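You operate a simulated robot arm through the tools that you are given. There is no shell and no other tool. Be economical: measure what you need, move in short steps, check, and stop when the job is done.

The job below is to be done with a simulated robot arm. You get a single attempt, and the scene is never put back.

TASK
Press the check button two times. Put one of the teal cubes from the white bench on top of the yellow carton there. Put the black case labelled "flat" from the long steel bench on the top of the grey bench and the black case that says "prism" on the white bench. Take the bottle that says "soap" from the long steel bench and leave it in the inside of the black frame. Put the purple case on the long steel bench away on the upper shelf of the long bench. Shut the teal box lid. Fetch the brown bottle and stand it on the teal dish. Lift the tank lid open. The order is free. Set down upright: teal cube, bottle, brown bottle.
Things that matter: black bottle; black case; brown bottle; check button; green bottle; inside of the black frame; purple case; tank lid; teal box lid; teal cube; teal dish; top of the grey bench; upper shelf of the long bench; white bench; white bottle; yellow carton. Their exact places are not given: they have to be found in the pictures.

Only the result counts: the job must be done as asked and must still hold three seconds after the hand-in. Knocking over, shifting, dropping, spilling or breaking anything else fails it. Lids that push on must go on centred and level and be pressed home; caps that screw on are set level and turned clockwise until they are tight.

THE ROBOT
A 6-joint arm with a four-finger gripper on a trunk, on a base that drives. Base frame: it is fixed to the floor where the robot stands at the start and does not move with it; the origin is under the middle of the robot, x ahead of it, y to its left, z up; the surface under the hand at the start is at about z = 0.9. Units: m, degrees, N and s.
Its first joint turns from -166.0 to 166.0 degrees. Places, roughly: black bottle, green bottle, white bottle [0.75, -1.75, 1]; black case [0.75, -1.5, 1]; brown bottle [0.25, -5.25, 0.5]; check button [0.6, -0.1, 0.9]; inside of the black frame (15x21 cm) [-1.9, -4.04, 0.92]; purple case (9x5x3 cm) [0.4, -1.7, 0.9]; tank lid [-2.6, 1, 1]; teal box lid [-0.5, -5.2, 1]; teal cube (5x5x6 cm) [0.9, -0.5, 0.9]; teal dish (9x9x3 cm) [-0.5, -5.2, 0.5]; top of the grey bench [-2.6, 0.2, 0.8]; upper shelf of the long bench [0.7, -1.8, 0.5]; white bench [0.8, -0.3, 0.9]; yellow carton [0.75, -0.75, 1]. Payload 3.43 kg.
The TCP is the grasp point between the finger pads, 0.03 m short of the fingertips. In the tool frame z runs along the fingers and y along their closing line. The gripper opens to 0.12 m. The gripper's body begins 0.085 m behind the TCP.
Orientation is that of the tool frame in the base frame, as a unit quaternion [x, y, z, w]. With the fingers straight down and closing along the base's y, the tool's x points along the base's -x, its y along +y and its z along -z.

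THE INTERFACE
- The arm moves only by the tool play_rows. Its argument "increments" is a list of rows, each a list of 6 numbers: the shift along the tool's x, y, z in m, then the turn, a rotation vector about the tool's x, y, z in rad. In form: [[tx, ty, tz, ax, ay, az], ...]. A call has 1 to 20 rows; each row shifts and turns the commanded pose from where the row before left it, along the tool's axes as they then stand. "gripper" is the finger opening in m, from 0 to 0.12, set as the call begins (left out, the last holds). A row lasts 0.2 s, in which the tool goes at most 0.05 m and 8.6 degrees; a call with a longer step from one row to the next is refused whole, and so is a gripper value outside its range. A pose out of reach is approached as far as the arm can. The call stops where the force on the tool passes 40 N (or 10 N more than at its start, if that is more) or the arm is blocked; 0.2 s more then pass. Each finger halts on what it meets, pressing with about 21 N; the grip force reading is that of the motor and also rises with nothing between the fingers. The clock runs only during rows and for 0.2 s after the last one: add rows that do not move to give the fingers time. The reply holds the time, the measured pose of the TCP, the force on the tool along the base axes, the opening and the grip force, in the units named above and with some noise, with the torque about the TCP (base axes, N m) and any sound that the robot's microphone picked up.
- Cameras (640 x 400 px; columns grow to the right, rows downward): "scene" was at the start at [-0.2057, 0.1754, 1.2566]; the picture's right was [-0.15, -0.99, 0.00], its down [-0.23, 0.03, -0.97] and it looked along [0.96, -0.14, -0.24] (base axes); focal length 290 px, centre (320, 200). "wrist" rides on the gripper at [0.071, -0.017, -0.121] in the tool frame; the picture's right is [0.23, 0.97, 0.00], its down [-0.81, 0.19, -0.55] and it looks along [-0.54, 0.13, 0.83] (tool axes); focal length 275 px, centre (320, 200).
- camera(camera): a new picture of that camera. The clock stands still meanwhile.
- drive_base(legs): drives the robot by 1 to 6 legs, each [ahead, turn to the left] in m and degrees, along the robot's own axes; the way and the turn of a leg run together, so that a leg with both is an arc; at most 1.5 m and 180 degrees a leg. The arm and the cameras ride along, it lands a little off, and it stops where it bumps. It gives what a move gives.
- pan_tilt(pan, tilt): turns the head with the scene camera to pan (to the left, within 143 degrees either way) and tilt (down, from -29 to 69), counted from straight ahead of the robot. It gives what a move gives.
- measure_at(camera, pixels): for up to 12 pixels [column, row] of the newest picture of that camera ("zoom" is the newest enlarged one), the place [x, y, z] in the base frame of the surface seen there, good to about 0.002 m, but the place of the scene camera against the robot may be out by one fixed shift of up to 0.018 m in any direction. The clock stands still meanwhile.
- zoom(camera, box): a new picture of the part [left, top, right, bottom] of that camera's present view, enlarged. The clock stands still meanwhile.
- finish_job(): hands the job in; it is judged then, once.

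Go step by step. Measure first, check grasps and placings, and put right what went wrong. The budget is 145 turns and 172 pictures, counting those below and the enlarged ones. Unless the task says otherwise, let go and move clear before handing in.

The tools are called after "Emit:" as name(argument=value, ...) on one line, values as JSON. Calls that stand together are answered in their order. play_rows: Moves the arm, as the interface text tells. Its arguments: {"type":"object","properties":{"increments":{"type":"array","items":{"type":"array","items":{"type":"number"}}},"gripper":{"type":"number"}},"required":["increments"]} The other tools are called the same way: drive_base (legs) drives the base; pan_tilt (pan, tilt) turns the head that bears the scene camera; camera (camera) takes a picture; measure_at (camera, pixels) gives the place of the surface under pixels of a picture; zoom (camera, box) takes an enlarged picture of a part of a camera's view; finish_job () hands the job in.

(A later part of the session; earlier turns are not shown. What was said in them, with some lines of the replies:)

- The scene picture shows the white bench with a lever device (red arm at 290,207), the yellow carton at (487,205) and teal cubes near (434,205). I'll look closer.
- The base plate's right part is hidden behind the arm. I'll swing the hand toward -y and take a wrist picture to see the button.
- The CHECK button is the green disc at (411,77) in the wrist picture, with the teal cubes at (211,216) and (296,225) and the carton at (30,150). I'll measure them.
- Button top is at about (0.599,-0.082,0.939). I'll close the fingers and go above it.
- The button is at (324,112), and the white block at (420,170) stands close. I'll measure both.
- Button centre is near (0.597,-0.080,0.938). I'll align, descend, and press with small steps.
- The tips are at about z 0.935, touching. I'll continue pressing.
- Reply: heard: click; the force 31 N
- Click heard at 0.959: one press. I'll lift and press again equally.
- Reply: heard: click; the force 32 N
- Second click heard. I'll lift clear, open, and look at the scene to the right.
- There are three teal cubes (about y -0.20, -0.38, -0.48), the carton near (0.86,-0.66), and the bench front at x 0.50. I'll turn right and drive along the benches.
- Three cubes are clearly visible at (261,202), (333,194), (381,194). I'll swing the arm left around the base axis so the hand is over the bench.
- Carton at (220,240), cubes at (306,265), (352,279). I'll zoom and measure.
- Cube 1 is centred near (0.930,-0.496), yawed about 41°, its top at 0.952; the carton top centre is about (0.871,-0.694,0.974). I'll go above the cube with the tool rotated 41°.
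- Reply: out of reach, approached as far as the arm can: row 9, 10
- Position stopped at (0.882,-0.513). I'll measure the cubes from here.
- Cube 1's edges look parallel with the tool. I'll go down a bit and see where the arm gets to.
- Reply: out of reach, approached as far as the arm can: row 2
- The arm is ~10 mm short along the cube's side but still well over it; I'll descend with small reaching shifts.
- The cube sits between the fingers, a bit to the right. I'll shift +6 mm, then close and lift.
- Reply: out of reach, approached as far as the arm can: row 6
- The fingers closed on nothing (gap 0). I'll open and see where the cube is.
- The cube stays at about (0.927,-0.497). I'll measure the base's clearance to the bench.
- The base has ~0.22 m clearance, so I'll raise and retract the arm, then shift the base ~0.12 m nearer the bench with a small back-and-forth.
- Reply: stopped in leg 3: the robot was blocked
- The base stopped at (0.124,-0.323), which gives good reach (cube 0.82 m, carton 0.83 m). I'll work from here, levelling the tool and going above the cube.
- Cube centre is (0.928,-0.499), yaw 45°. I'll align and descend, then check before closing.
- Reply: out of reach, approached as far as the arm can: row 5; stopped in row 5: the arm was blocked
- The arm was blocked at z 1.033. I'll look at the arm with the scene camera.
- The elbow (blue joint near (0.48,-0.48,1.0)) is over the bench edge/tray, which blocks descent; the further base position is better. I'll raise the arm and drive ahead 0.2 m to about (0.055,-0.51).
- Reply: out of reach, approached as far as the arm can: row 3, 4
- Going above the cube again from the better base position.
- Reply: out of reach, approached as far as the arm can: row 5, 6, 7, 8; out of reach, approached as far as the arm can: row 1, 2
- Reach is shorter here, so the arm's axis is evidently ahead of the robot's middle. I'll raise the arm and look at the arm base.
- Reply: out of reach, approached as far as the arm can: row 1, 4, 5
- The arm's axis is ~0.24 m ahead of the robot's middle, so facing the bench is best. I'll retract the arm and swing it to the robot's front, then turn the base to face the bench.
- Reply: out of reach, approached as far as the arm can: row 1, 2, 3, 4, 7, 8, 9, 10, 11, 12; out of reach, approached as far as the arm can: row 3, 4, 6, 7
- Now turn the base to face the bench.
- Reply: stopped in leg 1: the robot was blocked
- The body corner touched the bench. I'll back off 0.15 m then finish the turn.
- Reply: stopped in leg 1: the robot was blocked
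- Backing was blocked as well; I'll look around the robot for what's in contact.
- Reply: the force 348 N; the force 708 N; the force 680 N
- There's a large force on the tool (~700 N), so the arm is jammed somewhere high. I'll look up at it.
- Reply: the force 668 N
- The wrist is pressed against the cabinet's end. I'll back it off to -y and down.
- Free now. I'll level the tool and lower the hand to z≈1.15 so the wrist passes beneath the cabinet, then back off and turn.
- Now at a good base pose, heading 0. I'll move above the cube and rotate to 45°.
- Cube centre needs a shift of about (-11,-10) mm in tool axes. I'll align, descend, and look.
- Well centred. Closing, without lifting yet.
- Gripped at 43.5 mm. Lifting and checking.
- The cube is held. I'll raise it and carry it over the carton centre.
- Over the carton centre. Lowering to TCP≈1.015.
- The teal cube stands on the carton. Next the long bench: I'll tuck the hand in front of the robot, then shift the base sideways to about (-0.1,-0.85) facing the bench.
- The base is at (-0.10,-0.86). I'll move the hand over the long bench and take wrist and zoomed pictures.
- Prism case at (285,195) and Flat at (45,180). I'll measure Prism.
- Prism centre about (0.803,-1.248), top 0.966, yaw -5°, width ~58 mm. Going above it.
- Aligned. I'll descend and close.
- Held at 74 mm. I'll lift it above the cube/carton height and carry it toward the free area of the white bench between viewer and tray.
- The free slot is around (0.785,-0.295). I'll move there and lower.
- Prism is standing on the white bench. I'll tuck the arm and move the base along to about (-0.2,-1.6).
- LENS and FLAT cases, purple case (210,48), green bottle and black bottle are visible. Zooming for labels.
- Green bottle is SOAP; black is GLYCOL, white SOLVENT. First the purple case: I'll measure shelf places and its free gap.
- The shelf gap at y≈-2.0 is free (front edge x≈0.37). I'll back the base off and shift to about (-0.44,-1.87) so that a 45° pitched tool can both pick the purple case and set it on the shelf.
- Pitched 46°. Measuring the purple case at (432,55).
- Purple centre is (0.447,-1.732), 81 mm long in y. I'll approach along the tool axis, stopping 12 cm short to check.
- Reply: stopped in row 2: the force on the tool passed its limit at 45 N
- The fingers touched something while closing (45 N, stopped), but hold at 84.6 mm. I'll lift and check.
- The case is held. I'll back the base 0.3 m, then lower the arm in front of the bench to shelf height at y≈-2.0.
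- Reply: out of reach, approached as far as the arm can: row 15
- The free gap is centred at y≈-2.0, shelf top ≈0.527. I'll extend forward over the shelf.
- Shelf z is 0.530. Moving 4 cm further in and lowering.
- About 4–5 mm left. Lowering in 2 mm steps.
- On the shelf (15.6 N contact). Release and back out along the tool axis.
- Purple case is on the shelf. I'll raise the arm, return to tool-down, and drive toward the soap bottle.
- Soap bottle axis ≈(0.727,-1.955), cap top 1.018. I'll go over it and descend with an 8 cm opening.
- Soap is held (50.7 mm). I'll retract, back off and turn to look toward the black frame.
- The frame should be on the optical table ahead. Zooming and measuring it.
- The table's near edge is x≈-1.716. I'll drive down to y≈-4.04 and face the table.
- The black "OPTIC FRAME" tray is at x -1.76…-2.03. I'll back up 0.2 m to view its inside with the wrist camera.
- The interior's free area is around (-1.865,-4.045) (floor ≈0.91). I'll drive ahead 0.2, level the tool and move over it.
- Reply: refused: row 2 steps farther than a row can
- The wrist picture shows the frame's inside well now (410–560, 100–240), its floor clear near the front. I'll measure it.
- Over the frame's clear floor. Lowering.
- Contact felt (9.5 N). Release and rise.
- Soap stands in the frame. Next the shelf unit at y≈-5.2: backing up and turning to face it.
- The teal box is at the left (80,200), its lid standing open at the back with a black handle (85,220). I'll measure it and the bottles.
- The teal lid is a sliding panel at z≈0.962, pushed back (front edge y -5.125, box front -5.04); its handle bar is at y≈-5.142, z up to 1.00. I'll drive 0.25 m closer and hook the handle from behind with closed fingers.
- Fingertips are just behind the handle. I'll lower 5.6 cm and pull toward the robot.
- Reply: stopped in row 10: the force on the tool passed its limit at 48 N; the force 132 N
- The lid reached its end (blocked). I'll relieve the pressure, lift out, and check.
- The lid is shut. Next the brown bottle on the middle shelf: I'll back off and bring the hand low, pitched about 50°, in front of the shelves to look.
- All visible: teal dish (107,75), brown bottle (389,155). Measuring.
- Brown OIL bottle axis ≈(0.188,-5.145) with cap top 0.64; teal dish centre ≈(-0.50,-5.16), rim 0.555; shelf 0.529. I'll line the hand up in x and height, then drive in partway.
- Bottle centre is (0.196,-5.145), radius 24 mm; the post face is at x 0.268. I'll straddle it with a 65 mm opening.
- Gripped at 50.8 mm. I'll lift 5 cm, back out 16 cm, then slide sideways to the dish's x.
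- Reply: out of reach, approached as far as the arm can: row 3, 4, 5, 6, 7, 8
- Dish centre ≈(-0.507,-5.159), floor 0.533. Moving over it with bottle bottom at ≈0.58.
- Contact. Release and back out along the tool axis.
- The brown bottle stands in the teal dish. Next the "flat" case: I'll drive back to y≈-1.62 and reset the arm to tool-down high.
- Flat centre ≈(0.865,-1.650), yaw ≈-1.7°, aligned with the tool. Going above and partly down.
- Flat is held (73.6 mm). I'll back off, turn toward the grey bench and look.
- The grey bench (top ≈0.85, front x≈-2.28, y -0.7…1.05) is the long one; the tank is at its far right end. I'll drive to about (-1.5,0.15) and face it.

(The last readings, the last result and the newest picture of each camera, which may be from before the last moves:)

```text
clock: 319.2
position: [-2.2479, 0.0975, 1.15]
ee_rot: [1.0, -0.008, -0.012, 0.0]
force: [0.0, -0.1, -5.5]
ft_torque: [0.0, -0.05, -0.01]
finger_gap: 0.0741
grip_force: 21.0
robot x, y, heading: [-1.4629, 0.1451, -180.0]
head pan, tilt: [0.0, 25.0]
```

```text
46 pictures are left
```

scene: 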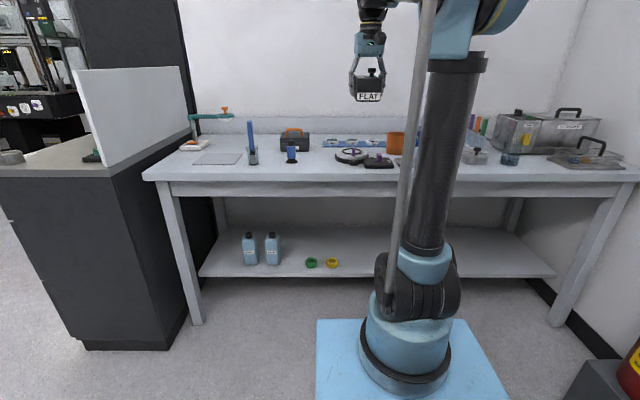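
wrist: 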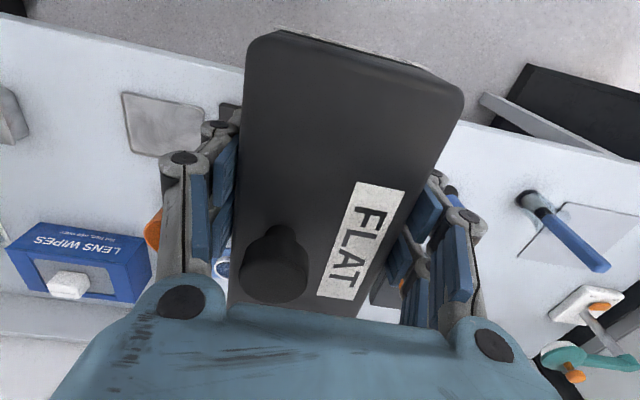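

Emit:
zoom(camera="scene", box=[180, 100, 440, 190])

Emit:
measure_at(camera="scene", pixels=[[310, 165], [270, 165], [335, 165], [350, 164], [380, 168], [291, 162], [252, 164], [300, 176], [395, 172], [430, 165], [240, 163], [340, 177]])

```text
2.46 times, centred on (310, 145) of scene
```

zoom: 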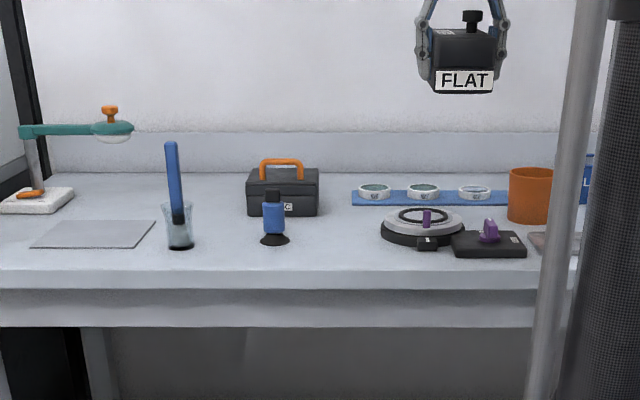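

```text
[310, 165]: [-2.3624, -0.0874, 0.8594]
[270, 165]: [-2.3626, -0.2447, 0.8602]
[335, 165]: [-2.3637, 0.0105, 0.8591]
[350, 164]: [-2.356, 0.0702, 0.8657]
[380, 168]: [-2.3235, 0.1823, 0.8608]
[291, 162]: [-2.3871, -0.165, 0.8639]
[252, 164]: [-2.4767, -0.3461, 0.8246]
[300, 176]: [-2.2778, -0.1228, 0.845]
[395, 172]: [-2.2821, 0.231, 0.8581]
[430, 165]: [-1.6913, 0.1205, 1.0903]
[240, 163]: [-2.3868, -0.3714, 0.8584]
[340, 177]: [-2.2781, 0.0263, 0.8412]
```

A gap lies between the blue stand (y≈-0.165) and the disc (y≈0.01). I'll move over about (-2.37,-0.052) and check with the wrist camera.

Emit:
play_rows(increments=[[0, 0, 0, 0, 0.024, 0], [-0.03, 0.038, 0.01, 0, 0, 0], [-0.03, 0.038, 0.01, 0, 0, 0], [-0.03, 0.038, 0.01, 0, 0, 0], [-0.03, 0.038, 0.01, 0, 0, 0], [0, 0, 0, 0, 0, 0]])

Emit:
camera(camera="wrist")

```text
clock: 320.6
position: [-2.3713, -0.0516, 1.1079]
ee_rot: [1.0, -0.008, -0.001, 0.0]
force: [-1.2, 0.7, -4.7]
ft_torque: [0.02, -0.02, -0.03]
finger_gap: 0.0738
grip_force: 21.1
robot x, y, heading: [-1.4637, 0.1431, -179.8]
head pan, tilt: [0.0, 25.0]
```

```text
44 pictures are left
```

wrist: 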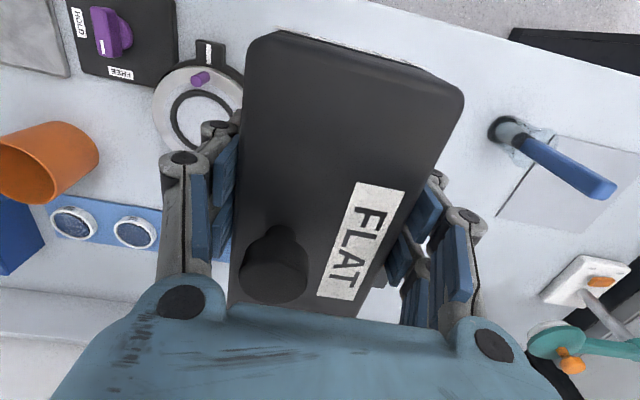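

Emit:
measure_at(camera="wrist", pixels=[[242, 90], [220, 50], [240, 115], [160, 110], [420, 240], [500, 130], [430, 255]])

Emit:
zoom(camera="scene", box=[260, 80, 420, 190])

```text
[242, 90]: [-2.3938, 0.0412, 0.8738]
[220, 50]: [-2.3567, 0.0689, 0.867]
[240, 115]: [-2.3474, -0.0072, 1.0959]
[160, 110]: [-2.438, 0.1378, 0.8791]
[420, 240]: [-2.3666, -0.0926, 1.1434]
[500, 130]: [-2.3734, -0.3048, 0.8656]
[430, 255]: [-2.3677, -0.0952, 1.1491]
```

```text
3.64 times, centred on (340, 135) of scene
```

zoom: 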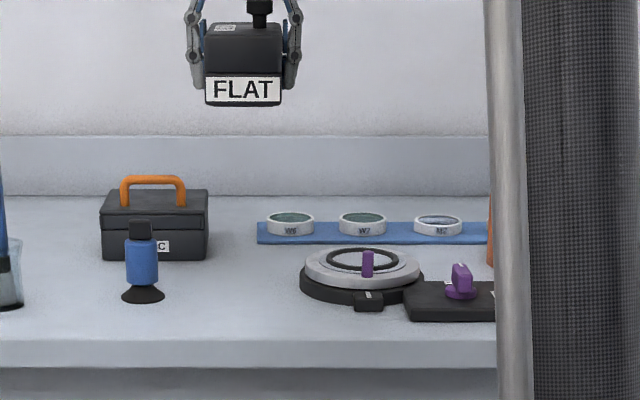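

Emit:
play_rows(increments=[[0, 0.006, 0.04, 0, 0, 0], [0, 0, 0.045, 0, 0, 0], [0, 0, 0.045, 0, 0, 0], [0, 0, 0.045, 0, 0, 0], [0, 0, 0.02, 0, 0, 0], [0, 0, 0.01, 0, 0, 0], [0, 0, 0, 0, 0, 0]])

Emit:
zoom(camera="scene", box=[260, 110, 400, 190])

```text
clock: 322.2
position: [-2.3719, -0.0571, 0.904]
ee_rot: [1.0, -0.008, -0.001, 0.0]
force: [1.1, 0.4, -5.0]
ft_torque: [0.0, -0.03, 0.01]
finger_gap: 0.074
grip_force: 21.5
robot x, y, heading: [-1.461, 0.1394, -180.0]
head pan, tilt: [0.0, 25.0]
```

```text
4.57 times, centred on (330, 150) of scene
```

zoom: 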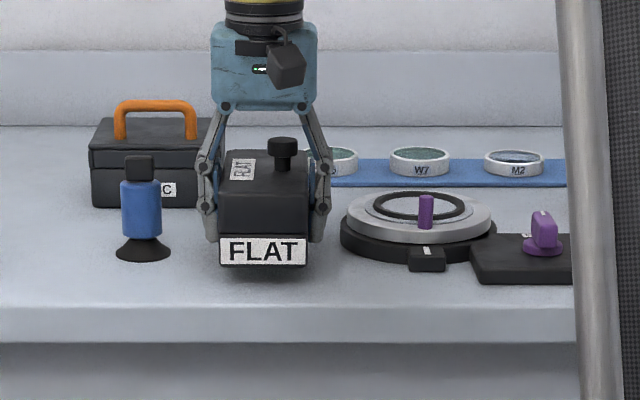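

Good placement. Lowering the last ~1.6 cm gently.

Emit:
play_rows(increments=[[0, 0, 0.006, 0, 0, 0], [0, 0, 0.004, 0, 0, 0], [0, 0, 0.002, 0, 0, 0], [0, 0, 0.002, 0, 0, 0], [0, 0, 0, 0, 0, 0]])

```text
clock: 323.4
position: [-2.3701, -0.0564, 0.891]
ee_rot: [1.0, -0.008, 0.0, 0.0]
force: [0.1, -0.1, -5.6]
ft_torque: [0.01, -0.06, -0.01]
finger_gap: 0.0741
grip_force: 21.0
robot x, y, heading: [-1.463, 0.1457, -179.7]
head pan, tilt: [0.0, 25.0]
```

Emit:
play_rows(increments=[[0, 0, 0.002, 0, 0, 0], [0, 0, 0.0015, 0, 0, 0], [0, 0, 0, 0, 0, 0]])

```text
clock: 324.2
position: [-2.37, -0.057, 0.8887]
ee_rot: [1.0, -0.008, -0.001, 0.0]
force: [-3.4, -1.7, 5.4]
ft_torque: [0.21, 0.59, 0.22]
finger_gap: 0.074
grip_force: 21.0
robot x, y, heading: [-1.4643, 0.1434, -180.0]
head pan, tilt: [0.0, 25.0]
```

Contact. Release, rise and retract.

Emit:
play_rows(increments=[[0, 0, 0, 0, 0, 0], [0, 0, 0, 0, 0, 0], [0, 0, -0.035, 0, 0, 0], [0, 0, -0.045, 0, 0, 0], [0, 0, -0.045, 0, 0, 0], [0, 0, -0.045, 0, 0, 0], [0, 0, -0.045, 0, 0, 0], [0.04, 0, -0.02, 0, 0, 0], [0.045, -0.02, 0, 0, 0, 0], [0.045, -0.02, 0, 0, 0, 0]], gripper=0.088)

Emit:
camera(camera="wrist")

Emit:
zoom(camera="scene", box=[440, 80, 640, 190])

```text
clock: 326.4
position: [-2.2411, -0.0172, 1.1233]
ee_rot: [1.0, -0.009, 0.0, 0.0]
force: [-0.4, -0.2, -0.6]
ft_torque: [-0.02, -0.12, 0.05]
finger_gap: 0.0879
grip_force: 0.0
robot x, y, heading: [-1.4659, 0.1472, -179.9]
head pan, tilt: [0.0, 25.0]
```

```text
41 pictures are left
```

wrist: 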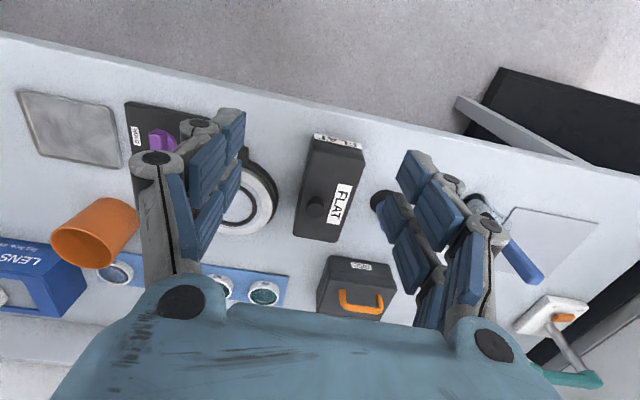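

```text
3.20 times, centred on (540, 135) of scene
```

zoom: 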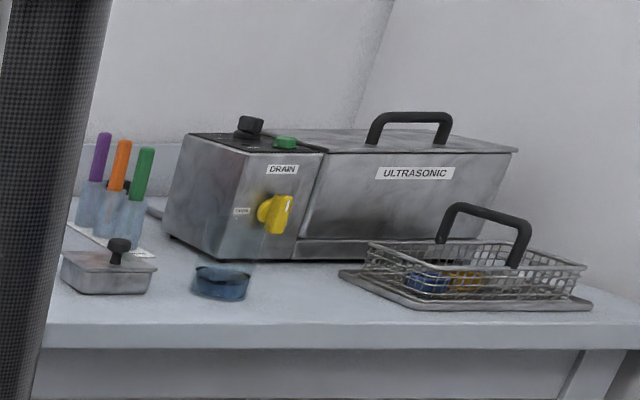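

Flat stands on the grey bench. Now the ultrasonic tank; I'll measure it and the red bin for driving clearance.

Emit:
measure_at(camera="scene", pixels=[[555, 111], [570, 117], [558, 120], [500, 115], [600, 125], [540, 118], [594, 143], [575, 162], [612, 163], [620, 370], [600, 375], [535, 148]])

Emit:
pan_tilt(pan=-50, tilt=40)

Emit:
camera(camera="scene")

```text
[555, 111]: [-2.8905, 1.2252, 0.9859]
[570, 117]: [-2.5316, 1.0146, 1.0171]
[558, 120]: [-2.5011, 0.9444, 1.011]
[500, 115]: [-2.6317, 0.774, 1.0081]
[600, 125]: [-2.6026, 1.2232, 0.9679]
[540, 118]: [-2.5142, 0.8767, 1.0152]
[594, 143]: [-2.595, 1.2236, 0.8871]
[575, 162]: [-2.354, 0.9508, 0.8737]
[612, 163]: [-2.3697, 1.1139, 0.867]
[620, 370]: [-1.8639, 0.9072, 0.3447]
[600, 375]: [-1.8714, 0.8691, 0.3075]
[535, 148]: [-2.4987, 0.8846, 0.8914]
```

```text
clock: 327.6
position: [-2.24, -0.0183, 1.1229]
ee_rot: [1.0, -0.007, -0.001, -0.001]
force: [-0.8, -0.9, -0.8]
ft_torque: [-0.01, 0.01, 0.01]
finger_gap: 0.0879
grip_force: 0.1
robot x, y, heading: [-1.4619, 0.1413, -179.8]
head pan, tilt: [-50.0, 40.0]
```

```text
39 pictures are left
```

scene: 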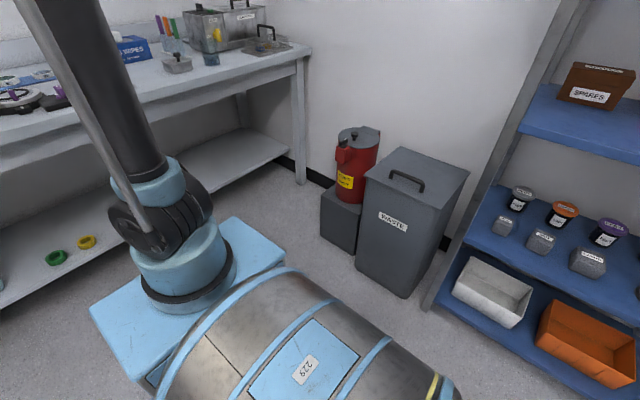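

The lid is at y 0.88–1.2, front edge x≈-2.5. I'll raise the hand, turn toward the tank, and drive ~0.37 m closer.

Emit:
play_rows(increments=[[0.03, -0.03, -0.03, 0, 0, 0], [0.03, -0.03, -0.03, 0, 0, 0], [0.03, -0.03, -0.02, 0, 0, 0]], gripper=0.1)

Emit:
drive_base(legs=[[0, -46], [0.36, 0]])

Emit:
camera(camera="wrist")

Emit:
pan_tilt(pan=0, tilt=25)

Emit:
camera(camera="scene")

```text
refused: row 1 steps farther than a row can; nothing moved
```

```text
clock: 332.3
position: [-2.3745, 0.8465, 1.1226]
ee_rot: [0.919, -0.395, -0.001, 0.0]
force: [0.4, 0.0, -0.4]
ft_torque: [0.0, -0.03, 0.04]
finger_gap: 0.0878
grip_force: 0.1
robot x, y, heading: [-1.7188, 0.4019, 134.7]
head pan, tilt: [-50.0, 40.0]
```

```text
38 pictures are left
```

wrist: 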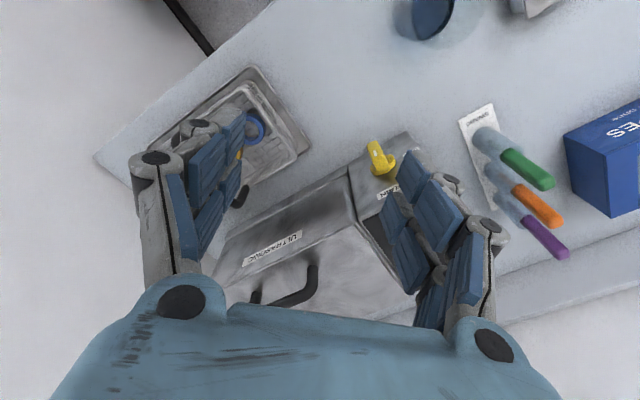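

```text
clock: 333.4
position: [-2.3657, 0.8355, 1.132]
ee_rot: [0.919, -0.395, -0.006, -0.003]
force: [-0.3, 0.1, 0.3]
ft_torque: [-0.01, -0.01, 0.01]
finger_gap: 0.088
grip_force: 0.1
robot x, y, heading: [-1.7167, 0.4051, 134.6]
head pan, tilt: [0.0, 25.0]
```

```text
37 pictures are left
```

scene: 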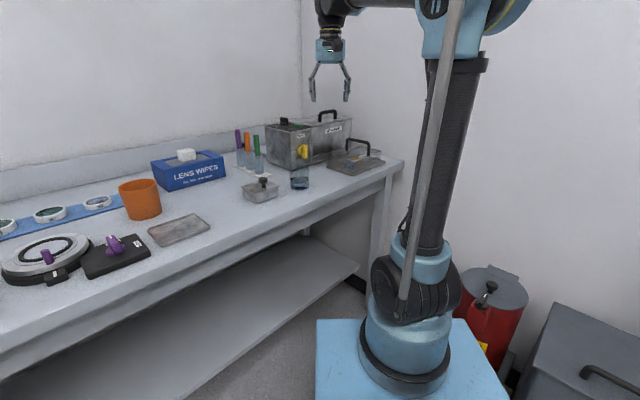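

The lid handle shows at (290,290) in the wrist picture. Measuring it and the lid edges.

Emit:
measure_at(camera="wrist", pixels=[[313, 270], [303, 295], [280, 303], [255, 297], [270, 245], [352, 212], [240, 255], [355, 230], [230, 270], [395, 280], [300, 220], [340, 250]])

Emit:
zoom(camera="scene", box=[240, 90, 420, 200])

Emit:
zoom(camera="wrist", box=[190, 120, 430, 320])

```text
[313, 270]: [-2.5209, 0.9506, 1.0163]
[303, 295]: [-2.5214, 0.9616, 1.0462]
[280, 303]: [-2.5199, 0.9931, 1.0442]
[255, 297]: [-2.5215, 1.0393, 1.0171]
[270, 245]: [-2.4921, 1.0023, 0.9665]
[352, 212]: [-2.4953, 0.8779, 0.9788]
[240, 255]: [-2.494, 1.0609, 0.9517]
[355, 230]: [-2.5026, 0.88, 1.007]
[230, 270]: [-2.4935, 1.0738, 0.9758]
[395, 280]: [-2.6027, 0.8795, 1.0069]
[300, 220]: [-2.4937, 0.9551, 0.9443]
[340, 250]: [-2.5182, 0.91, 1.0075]
```

```text
3.56 times, centred on (330, 145) of scene
```

zoom: 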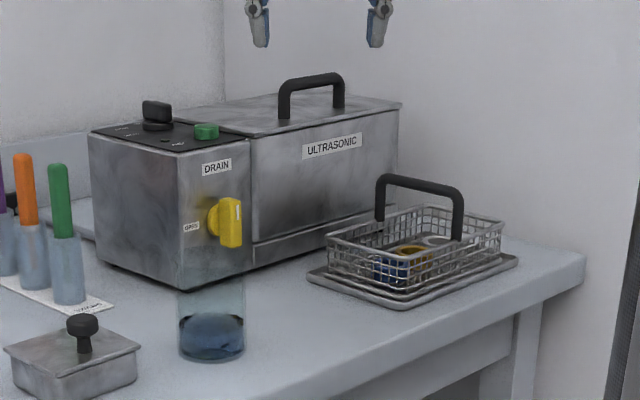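

```text
2.00 times, centred on (310, 220) of wrist
```

zoom: 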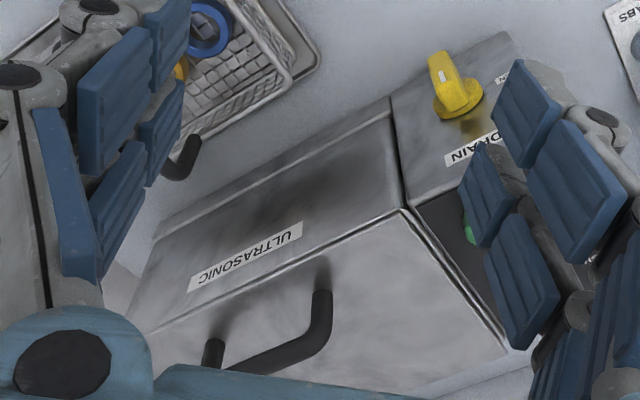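

The lid is a plate at z 1.007 with its handle near the front (bar at x -2.521, y 0.95–1.04, top 1.046), so it hinges at the back. To gain reach I'll turn left 25° and creep 8 cm closer.

Emit:
drive_base(legs=[[0, 25], [0.08, 0]])

Emit:
camera(camera="wrist")

Emit:
pan_tilt(pan=-30, tilt=20)

Emit:
camera(camera="scene")

```text
clock: 335.9
position: [-2.5617, 0.5509, 1.132]
ee_rot: [0.982, -0.188, -0.006, -0.002]
force: [0.4, -0.2, 0.0]
ft_torque: [0.05, -0.02, 0.03]
finger_gap: 0.0881
grip_force: 0.1
robot x, y, heading: [-1.7876, 0.4354, 159.5]
head pan, tilt: [0.0, 25.0]
```

```text
34 pictures are left
```

wrist: 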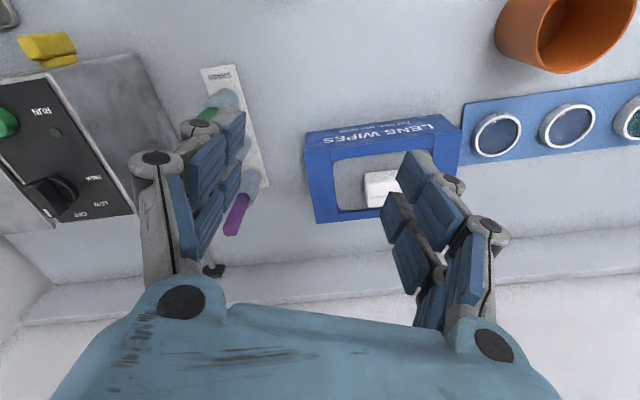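

```text
clock: 336.9
position: [-2.5485, 0.5457, 1.1399]
ee_rot: [0.982, -0.188, -0.012, -0.001]
force: [0.1, -0.4, 0.1]
ft_torque: [0.03, -0.02, 0.02]
finger_gap: 0.0879
grip_force: 0.1
robot x, y, heading: [-1.7867, 0.4314, 159.8]
head pan, tilt: [-30.0, 20.0]
```

```text
33 pictures are left
```

scene: 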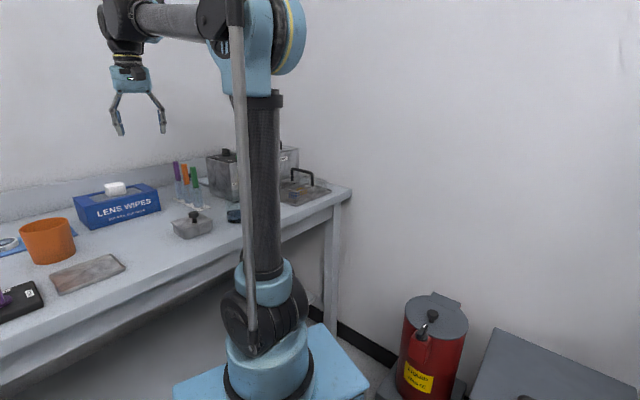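

Emit:
measure_at(camera="wrist", pixels=[[50, 222], [130, 212], [10, 225], [20, 200], [0, 180], [60, 260], [20, 300], [100, 280]])

```text
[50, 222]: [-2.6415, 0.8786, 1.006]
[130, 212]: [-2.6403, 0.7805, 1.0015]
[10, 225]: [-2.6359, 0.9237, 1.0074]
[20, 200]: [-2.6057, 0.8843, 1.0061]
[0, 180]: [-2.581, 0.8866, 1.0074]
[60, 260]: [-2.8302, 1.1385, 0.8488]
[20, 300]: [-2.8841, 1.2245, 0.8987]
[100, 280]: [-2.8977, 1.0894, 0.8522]
```

The lid's back/hinge is at x≈-2.64, so the arc radius is only ~0.12 m. I'll move over the handle and rotate the fingers to close along x.

Emit:
play_rows(increments=[[0, 0, 0, 0.0027, 0.024, 0], [-0.0141, -0.0428, 0, 0, 0, 0], [-0.0141, -0.0428, 0, 0, 0, 0], [-0.0141, -0.0428, 0, 0, 0, 0], [-0.0141, -0.0428, 0, 0, 0, 0], [-0.0141, -0.0428, 0, 0, 0, 0], [-0.0141, -0.0428, 0, 0, 0, 0], [-0.0141, -0.0428, 0, 0, 0, 0], [-0.0141, -0.0428, 0, 0, 0, 0], [-0.0141, -0.0428, 0, 0, 0, 0], [-0.0141, -0.0428, 0, 0, 0, 0], [0, 0, 0, 0, 0, 0.1322], [0, 0, 0, 0, 0, 0.1322], [0, 0, 0, 0, 0, 0.1322], [0, 0, 0, 0, 0, 0.1322], [0, 0, 0, 0, 0, 0.1322], [0, 0, 0, 0, 0, 0.1322], [0, 0, 0, 0, 0, 0.1322], [0, 0, 0, 0, 0, 0.1322], [0, 0, 0, 0, 0, 0.1322]], gripper=0.05)

Emit:
camera(camera="wrist")

```text
clock: 341.1
position: [-2.5217, 0.9954, 1.1426]
ee_rot: [-0.707, 0.707, 0.0, 0.0]
force: [-0.5, -0.6, -0.7]
ft_torque: [0.0, -0.04, 0.01]
finger_gap: 0.0501
grip_force: 0.2
robot x, y, heading: [-1.7874, 0.4314, 159.7]
head pan, tilt: [-30.0, 20.0]
```

```text
32 pictures are left
```

wrist: 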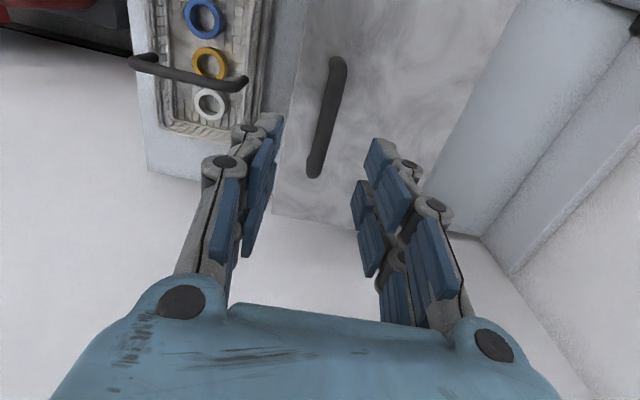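

Handle is centred between the fingers. Descend and close on it.

Emit:
play_rows(increments=[[0, 0, 0.04, 0, 0, 0], [0, 0, 0.035, 0, 0, 0], [0, 0, 0.0175, 0, 0, 0], [0, 0, 0, 0, 0, 0]])

Emit:
play_rows(increments=[[0, 0, 0, 0, 0, 0], [0, 0, 0, 0, 0, 0], [0, 0, 0, 0, 0, 0]], gripper=0)

```text
clock: 342.1
position: [-2.52, 0.9983, 1.0485]
ee_rot: [0.708, -0.706, -0.001, -0.001]
force: [0.3, 0.4, -0.2]
ft_torque: [-0.01, 0.02, 0.0]
finger_gap: 0.0498
grip_force: 0.1
robot x, y, heading: [-1.7882, 0.4359, 159.3]
head pan, tilt: [-30.0, 20.0]
```

```text
clock: 342.5
position: [-2.5148, 0.9927, 1.0592]
ee_rot: [0.709, -0.705, -0.011, 0.004]
force: [-40.5, 6.3, -2.5]
ft_torque: [0.38, 0.72, -0.6]
finger_gap: 0.0345
grip_force: 21.2
robot x, y, heading: [-1.7916, 0.4339, 159.4]
head pan, tilt: [-30.0, 20.0]
stopped in row 2: the force on the tool passed its limit at 46 N (the readings are from after the stop); the commanded pose is now the measured one
```

The close stopped early (gap 34 mm, 40 N sideways). I'll look.

Emit:
camera(camera="wrist")

Emit:
zoom(camera="scene", box=[180, 90, 360, 220])

```text
31 pictures are left
```

wrist: 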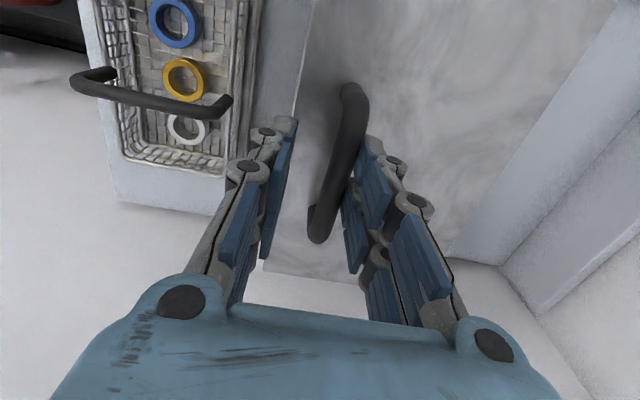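

```text
3.08 times, centred on (270, 155) of scene
```

zoom: 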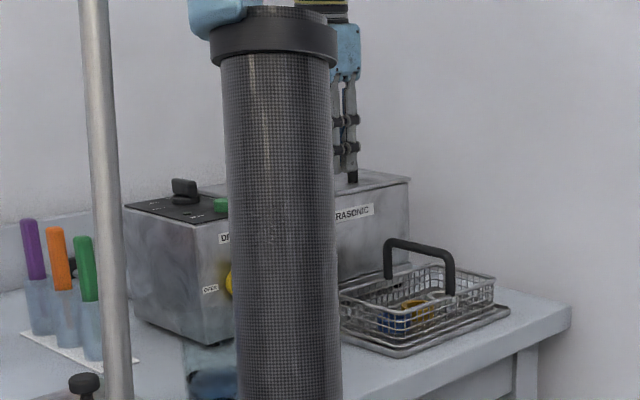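

The wall-side finger met the handle first; it sits ~11 mm toward -x. I'll open, shift, level, and close again.

Emit:
play_rows(increments=[[0, 0, 0, 0, 0, 0], [0, 0.011, 0, 0.0212, 0.01, 0], [0, 0, 0.007, 0, 0, 0], [0, 0, 0, 0, 0, 0]], gripper=0.05)

Emit:
play_rows(increments=[[0, 0, 0, 0, 0, 0], [0, 0, 0, 0, 0, 0], [0, 0, 0, 0, 0, 0]], gripper=0)

```text
clock: 343.5
position: [-2.5225, 0.9937, 1.0537]
ee_rot: [0.709, -0.705, 0.002, 0.0]
force: [0.4, 0.0, 0.1]
ft_torque: [0.02, 0.02, 0.01]
finger_gap: 0.05
grip_force: 0.1
robot x, y, heading: [-1.7898, 0.4344, 159.3]
head pan, tilt: [-30.0, 20.0]
```

```text
clock: 344.1
position: [-2.5206, 0.9884, 1.0604]
ee_rot: [0.71, -0.704, -0.009, 0.006]
force: [-89.6, 17.8, -15.0]
ft_torque: [0.99, 1.74, -1.66]
finger_gap: 0.0219
grip_force: 45.4
robot x, y, heading: [-1.7866, 0.4345, 159.4]
head pan, tilt: [-30.0, 20.0]
stopped in row 3: the force on the tool passed its limit at 42 N (the readings are from after the stop); the commanded pose is now the measured one
5 turns are left
```

Only 5 turns remain, and the handle is pinched (22 mm). I'll relieve the side load and swing the lid up along its hinge arc now.

Emit:
play_rows(increments=[[0, 0.003, 0, 0, 0, 0], [0, 0.002, 0, 0, 0, 0]])

Emit:
play_rows(increments=[[0, 0.0041, -0.01, 0, 0, 0], [0, 0.0041, -0.0101, 0, 0, 0], [0, 0.0059, -0.0092, 0, 0, 0], [0, 0.0059, -0.0092, 0, 0, 0], [0, 0.0072, -0.008, 0, 0, 0], [0, 0.0072, -0.008, 0, 0, 0], [0, 0.0176, -0.0135, 0, 0, 0], [0, 0.0188, -0.01, 0, 0, 0], [0, 0.0207, -0.0066, 0, 0, 0], [0, 0.0216, -0.0029, 0, 0, 0], [0, 0.0219, 0.0009, 0, 0, 0], [0, 0.021, 0.0046, 0, 0, 0], [0, 0.02, 0.008, 0, 0, 0], [0, 0, 0, 0, 0, 0]])

Emit:
camera(camera="wrist")

Emit:
zoom(camera="scene", box=[180, 90, 360, 220])

```text
clock: 344.7
position: [-2.5236, 0.9885, 1.06]
ee_rot: [0.709, -0.705, -0.008, 0.005]
force: [-85.0, 10.5, -30.5]
ft_torque: [0.74, 1.39, -1.32]
finger_gap: 0.0175
grip_force: 45.1
robot x, y, heading: [-1.7896, 0.4313, 159.4]
head pan, tilt: [-30.0, 20.0]
```

```text
clock: 347.7
position: [-2.692, 0.9866, 1.1392]
ee_rot: [0.709, -0.705, -0.006, 0.003]
force: [1.1, -0.6, 0.5]
ft_torque: [0.04, 0.01, 0.05]
finger_gap: 0.0
grip_force: 33.6
robot x, y, heading: [-1.7904, 0.4355, 159.6]
head pan, tilt: [-30.0, 20.0]
```

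```text
29 pictures are left
```

wrist: 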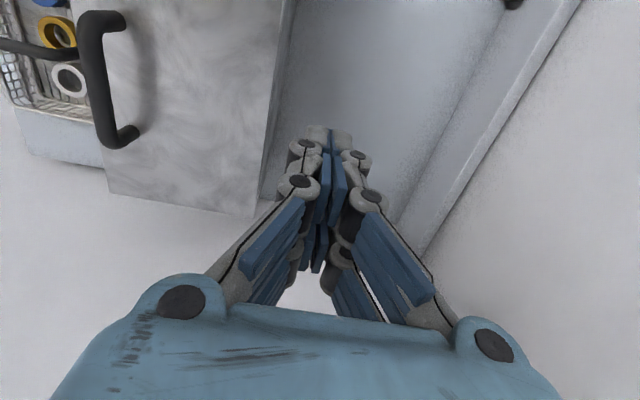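

```text
3.08 times, centred on (270, 155) of scene
4 turns are left
```

zoom: 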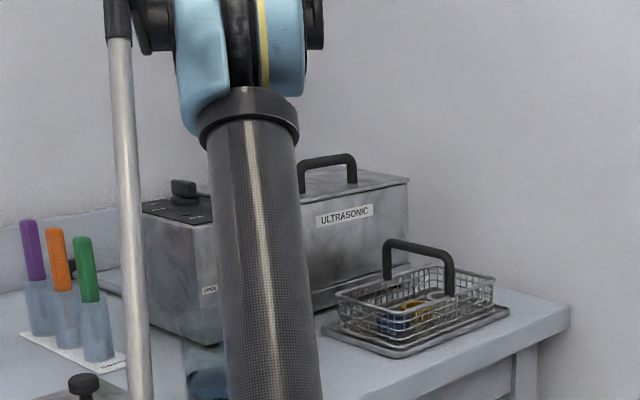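

The grip slipped off near the tips. I'll measure the handle, re-centre on x≈-2.527, go deeper, and close again.

Emit:
measure_at(camera="wrist", pixels=[[97, 60], [97, 90], [102, 120], [85, 60], [110, 60], [120, 20], [130, 135]])

Emit:
play_rows(increments=[[-0.004, -0.04125, 0, 0.0128, 0.0042, 0], [-0.004, -0.04125, 0, 0, 0, 0], [0, -0.04125, 0, 0, 0, 0], [0, -0.04125, 0, 0, 0, 0], [0, 0, 0, 0, 0, 0], [0, 0, 0.045, 0, 0, 0], [0, 0, 0.04, 0, 0, 0], [0, 0, 0.0085, 0, 0, 0], [0, 0, 0, 0, 0, 0]], gripper=0.06)

Emit:
play_rows(increments=[[0, 0, 0, 0, 0, 0], [0, 0, 0, 0, 0, 0]], gripper=0.03)

Emit:
camera(camera="wrist")

```text
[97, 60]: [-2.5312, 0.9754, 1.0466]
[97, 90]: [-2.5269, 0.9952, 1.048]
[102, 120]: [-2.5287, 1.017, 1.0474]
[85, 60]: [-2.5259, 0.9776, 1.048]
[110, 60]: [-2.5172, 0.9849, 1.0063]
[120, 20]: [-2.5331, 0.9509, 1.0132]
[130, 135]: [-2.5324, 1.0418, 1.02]
```

```text
clock: 349.7
position: [-2.5282, 0.9953, 1.0463]
ee_rot: [0.71, -0.705, 0.0, 0.001]
force: [0.6, -0.5, 0.3]
ft_torque: [-0.01, -0.03, -0.01]
finger_gap: 0.0601
grip_force: 0.0
robot x, y, heading: [-1.7911, 0.4318, 159.5]
head pan, tilt: [-30.0, 20.0]
```

```text
clock: 350.3
position: [-2.5278, 0.9969, 1.046]
ee_rot: [0.708, -0.706, 0.0, 0.0]
force: [-0.2, 0.6, -0.8]
ft_torque: [0.03, -0.03, 0.0]
finger_gap: 0.0302
grip_force: 0.1
robot x, y, heading: [-1.7892, 0.4327, 159.5]
head pan, tilt: [-30.0, 20.0]
```

```text
27 pictures are left
3 turns are left
```

wrist: 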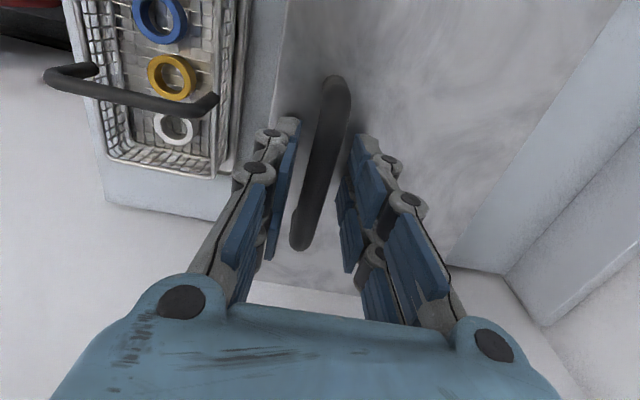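

The handle is now centred between the fingers. Close and swing the lid along its arc, slowly.

Emit:
play_rows(increments=[[0, 0, 0, 0, 0, 0], [0, 0, 0, 0, 0, 0], [0, 0, 0, 0, 0, 0]], gripper=0)

Emit:
play_rows(increments=[[0, 0.0041, -0.01, 0, 0, 0], [0, 0.0041, -0.0101, 0, 0, 0], [0, 0.0059, -0.0092, 0, 0, 0], [0, 0.0059, -0.0092, 0, 0, 0], [0, 0.0072, -0.008, 0, 0, 0], [0, 0.0072, -0.008, 0, 0, 0], [0, 0.0088, -0.0068, 0, 0, 0], [0, 0.0088, -0.0067, 0, 0, 0], [0, 0.0188, -0.01, 0, 0, 0], [0, 0.0207, -0.0066, 0, 0, 0], [0, 0.0216, -0.0029, 0, 0, 0], [0, 0.0219, 0.0009, 0, 0, 0], [0, 0.021, 0.0046, 0, 0, 0], [0, 0.02, 0.008, 0, 0, 0], [0, 0.0185, 0.012, 0, 0, 0], [0, 0, 0, 0, 0, 0]])

Emit:
camera(camera="wrist")

Emit:
zoom(camera="scene", box=[180, 90, 360, 220])

```text
clock: 351.1
position: [-2.5262, 0.9967, 1.0472]
ee_rot: [0.709, -0.705, 0.001, 0.001]
force: [22.6, -2.3, 3.1]
ft_torque: [-0.06, -0.3, -1.07]
finger_gap: 0.0129
grip_force: 44.7
robot x, y, heading: [-1.7942, 0.4331, 159.2]
head pan, tilt: [-30.0, 20.0]
```

```text
clock: 354.3
position: [-2.6984, 0.9925, 1.126]
ee_rot: [0.707, -0.707, -0.005, 0.0]
force: [-2.7, 25.8, 2.0]
ft_torque: [0.29, -0.21, -1.86]
finger_gap: 0.0132
grip_force: 45.2
robot x, y, heading: [-1.7923, 0.4321, 159.3]
head pan, tilt: [-30.0, 20.0]
stopped in row 15: the force on the tool passed its limit at 57 N (the readings are from after the stop); the commanded pose is now the measured one
```

```text
26 pictures are left
```

wrist: 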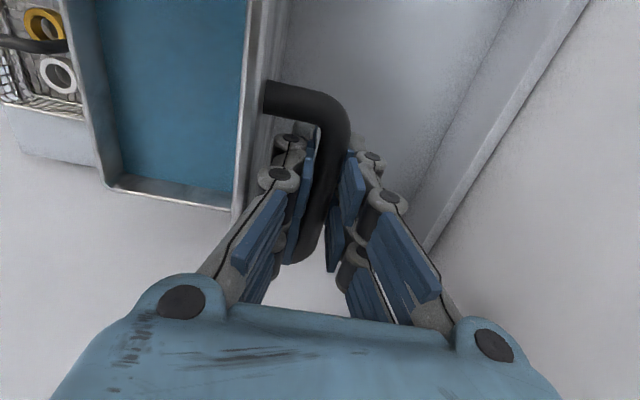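

```text
3.08 times, centred on (270, 155) of scene
2 turns are left
```

zoom: 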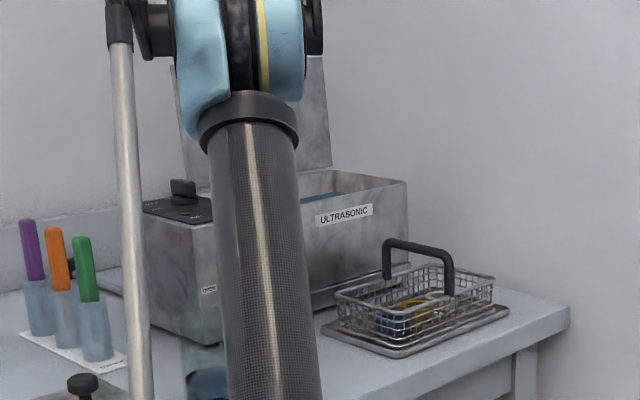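

The lid stands open past vertical against its stop (57 N). I'll open the fingers slightly and lift straight out.

Emit:
play_rows(increments=[[0, 0, 0, 0, 0, 0], [0, 0, 0, 0, 0, 0], [0, 0, -0.015, 0, 0, 0], [0, 0, -0.02, 0, 0, 0], [0, 0, -0.03, 0, 0, 0], [0, 0, -0.03, 0, 0, 0], [0, 0, -0.03, 0, 0, 0], [0, 0, 0, 0, 0, 0]], gripper=0.026)

Emit:
zoom(camera="scene", box=[180, 60, 360, 220])

Emit:
camera(camera="wrist")

```text
clock: 356.1
position: [-2.6847, 0.9788, 1.1966]
ee_rot: [0.709, -0.705, -0.004, 0.0]
force: [-0.8, -0.3, -0.1]
ft_torque: [0.01, -0.03, -0.01]
finger_gap: 0.026
grip_force: 0.1
out of reach, approached as far as the arm can: row 5, 6, 7
robot x, y, heading: [-1.7915, 0.4344, 159.4]
head pan, tilt: [-30.0, 20.0]
```

```text
2.50 times, centred on (270, 140) of scene
```

zoom: 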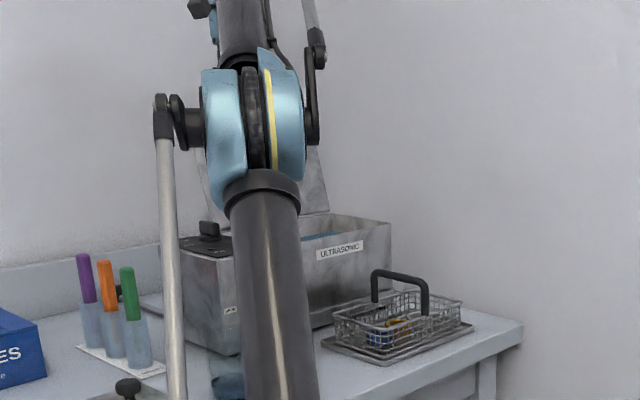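

```text
23 pictures are left
1 turns are left
```

wrist: 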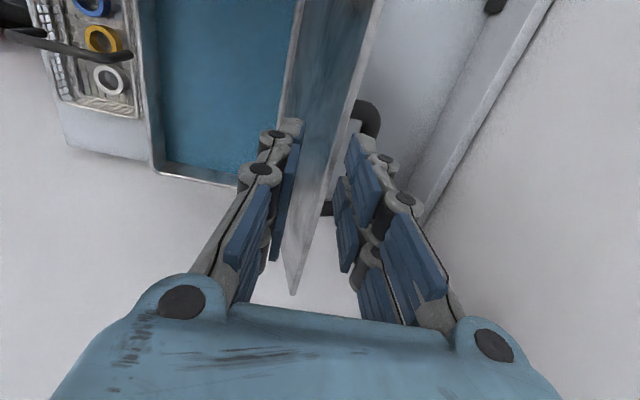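

The lid stays open and the fingertips are above its edge, the fingers open and free of contact. Handing in.

Emit:
finish_job()

```text
The job is handed in.
```

I handed the job in with every item on the list done, but I haven't seen a result from the judge.

- **Check button:** pressed twice, with a click heard each time.
- **Teal cube:** standing on the yellow carton.
- **Black cases:** "prism" is on the white bench and "flat" is on the grey bench.
- **Soap (green bottle):** standing inside the black frame.
- **Purple case:** on the upper shelf of the long bench.
- **Teal box lid:** slid shut.
- **Brown bottle:** standing in the teal dish.
- **Tank lid:** open past vertical and stayed up after I let go.

**Possible problems:**
- **Tank:** my first try at the lid slipped off the handle. Before the second try the handle measured about 7 mm further back, so the tank may have moved slightly.
- **Wall cabinet:** the wrist was jammed against the end of the wall cabinet for a few seconds at about 700 N. I saw no damage.
- **Teal box:** the lid took about 130 N at the end of its slide, and I didn't re-measure where the box stands.
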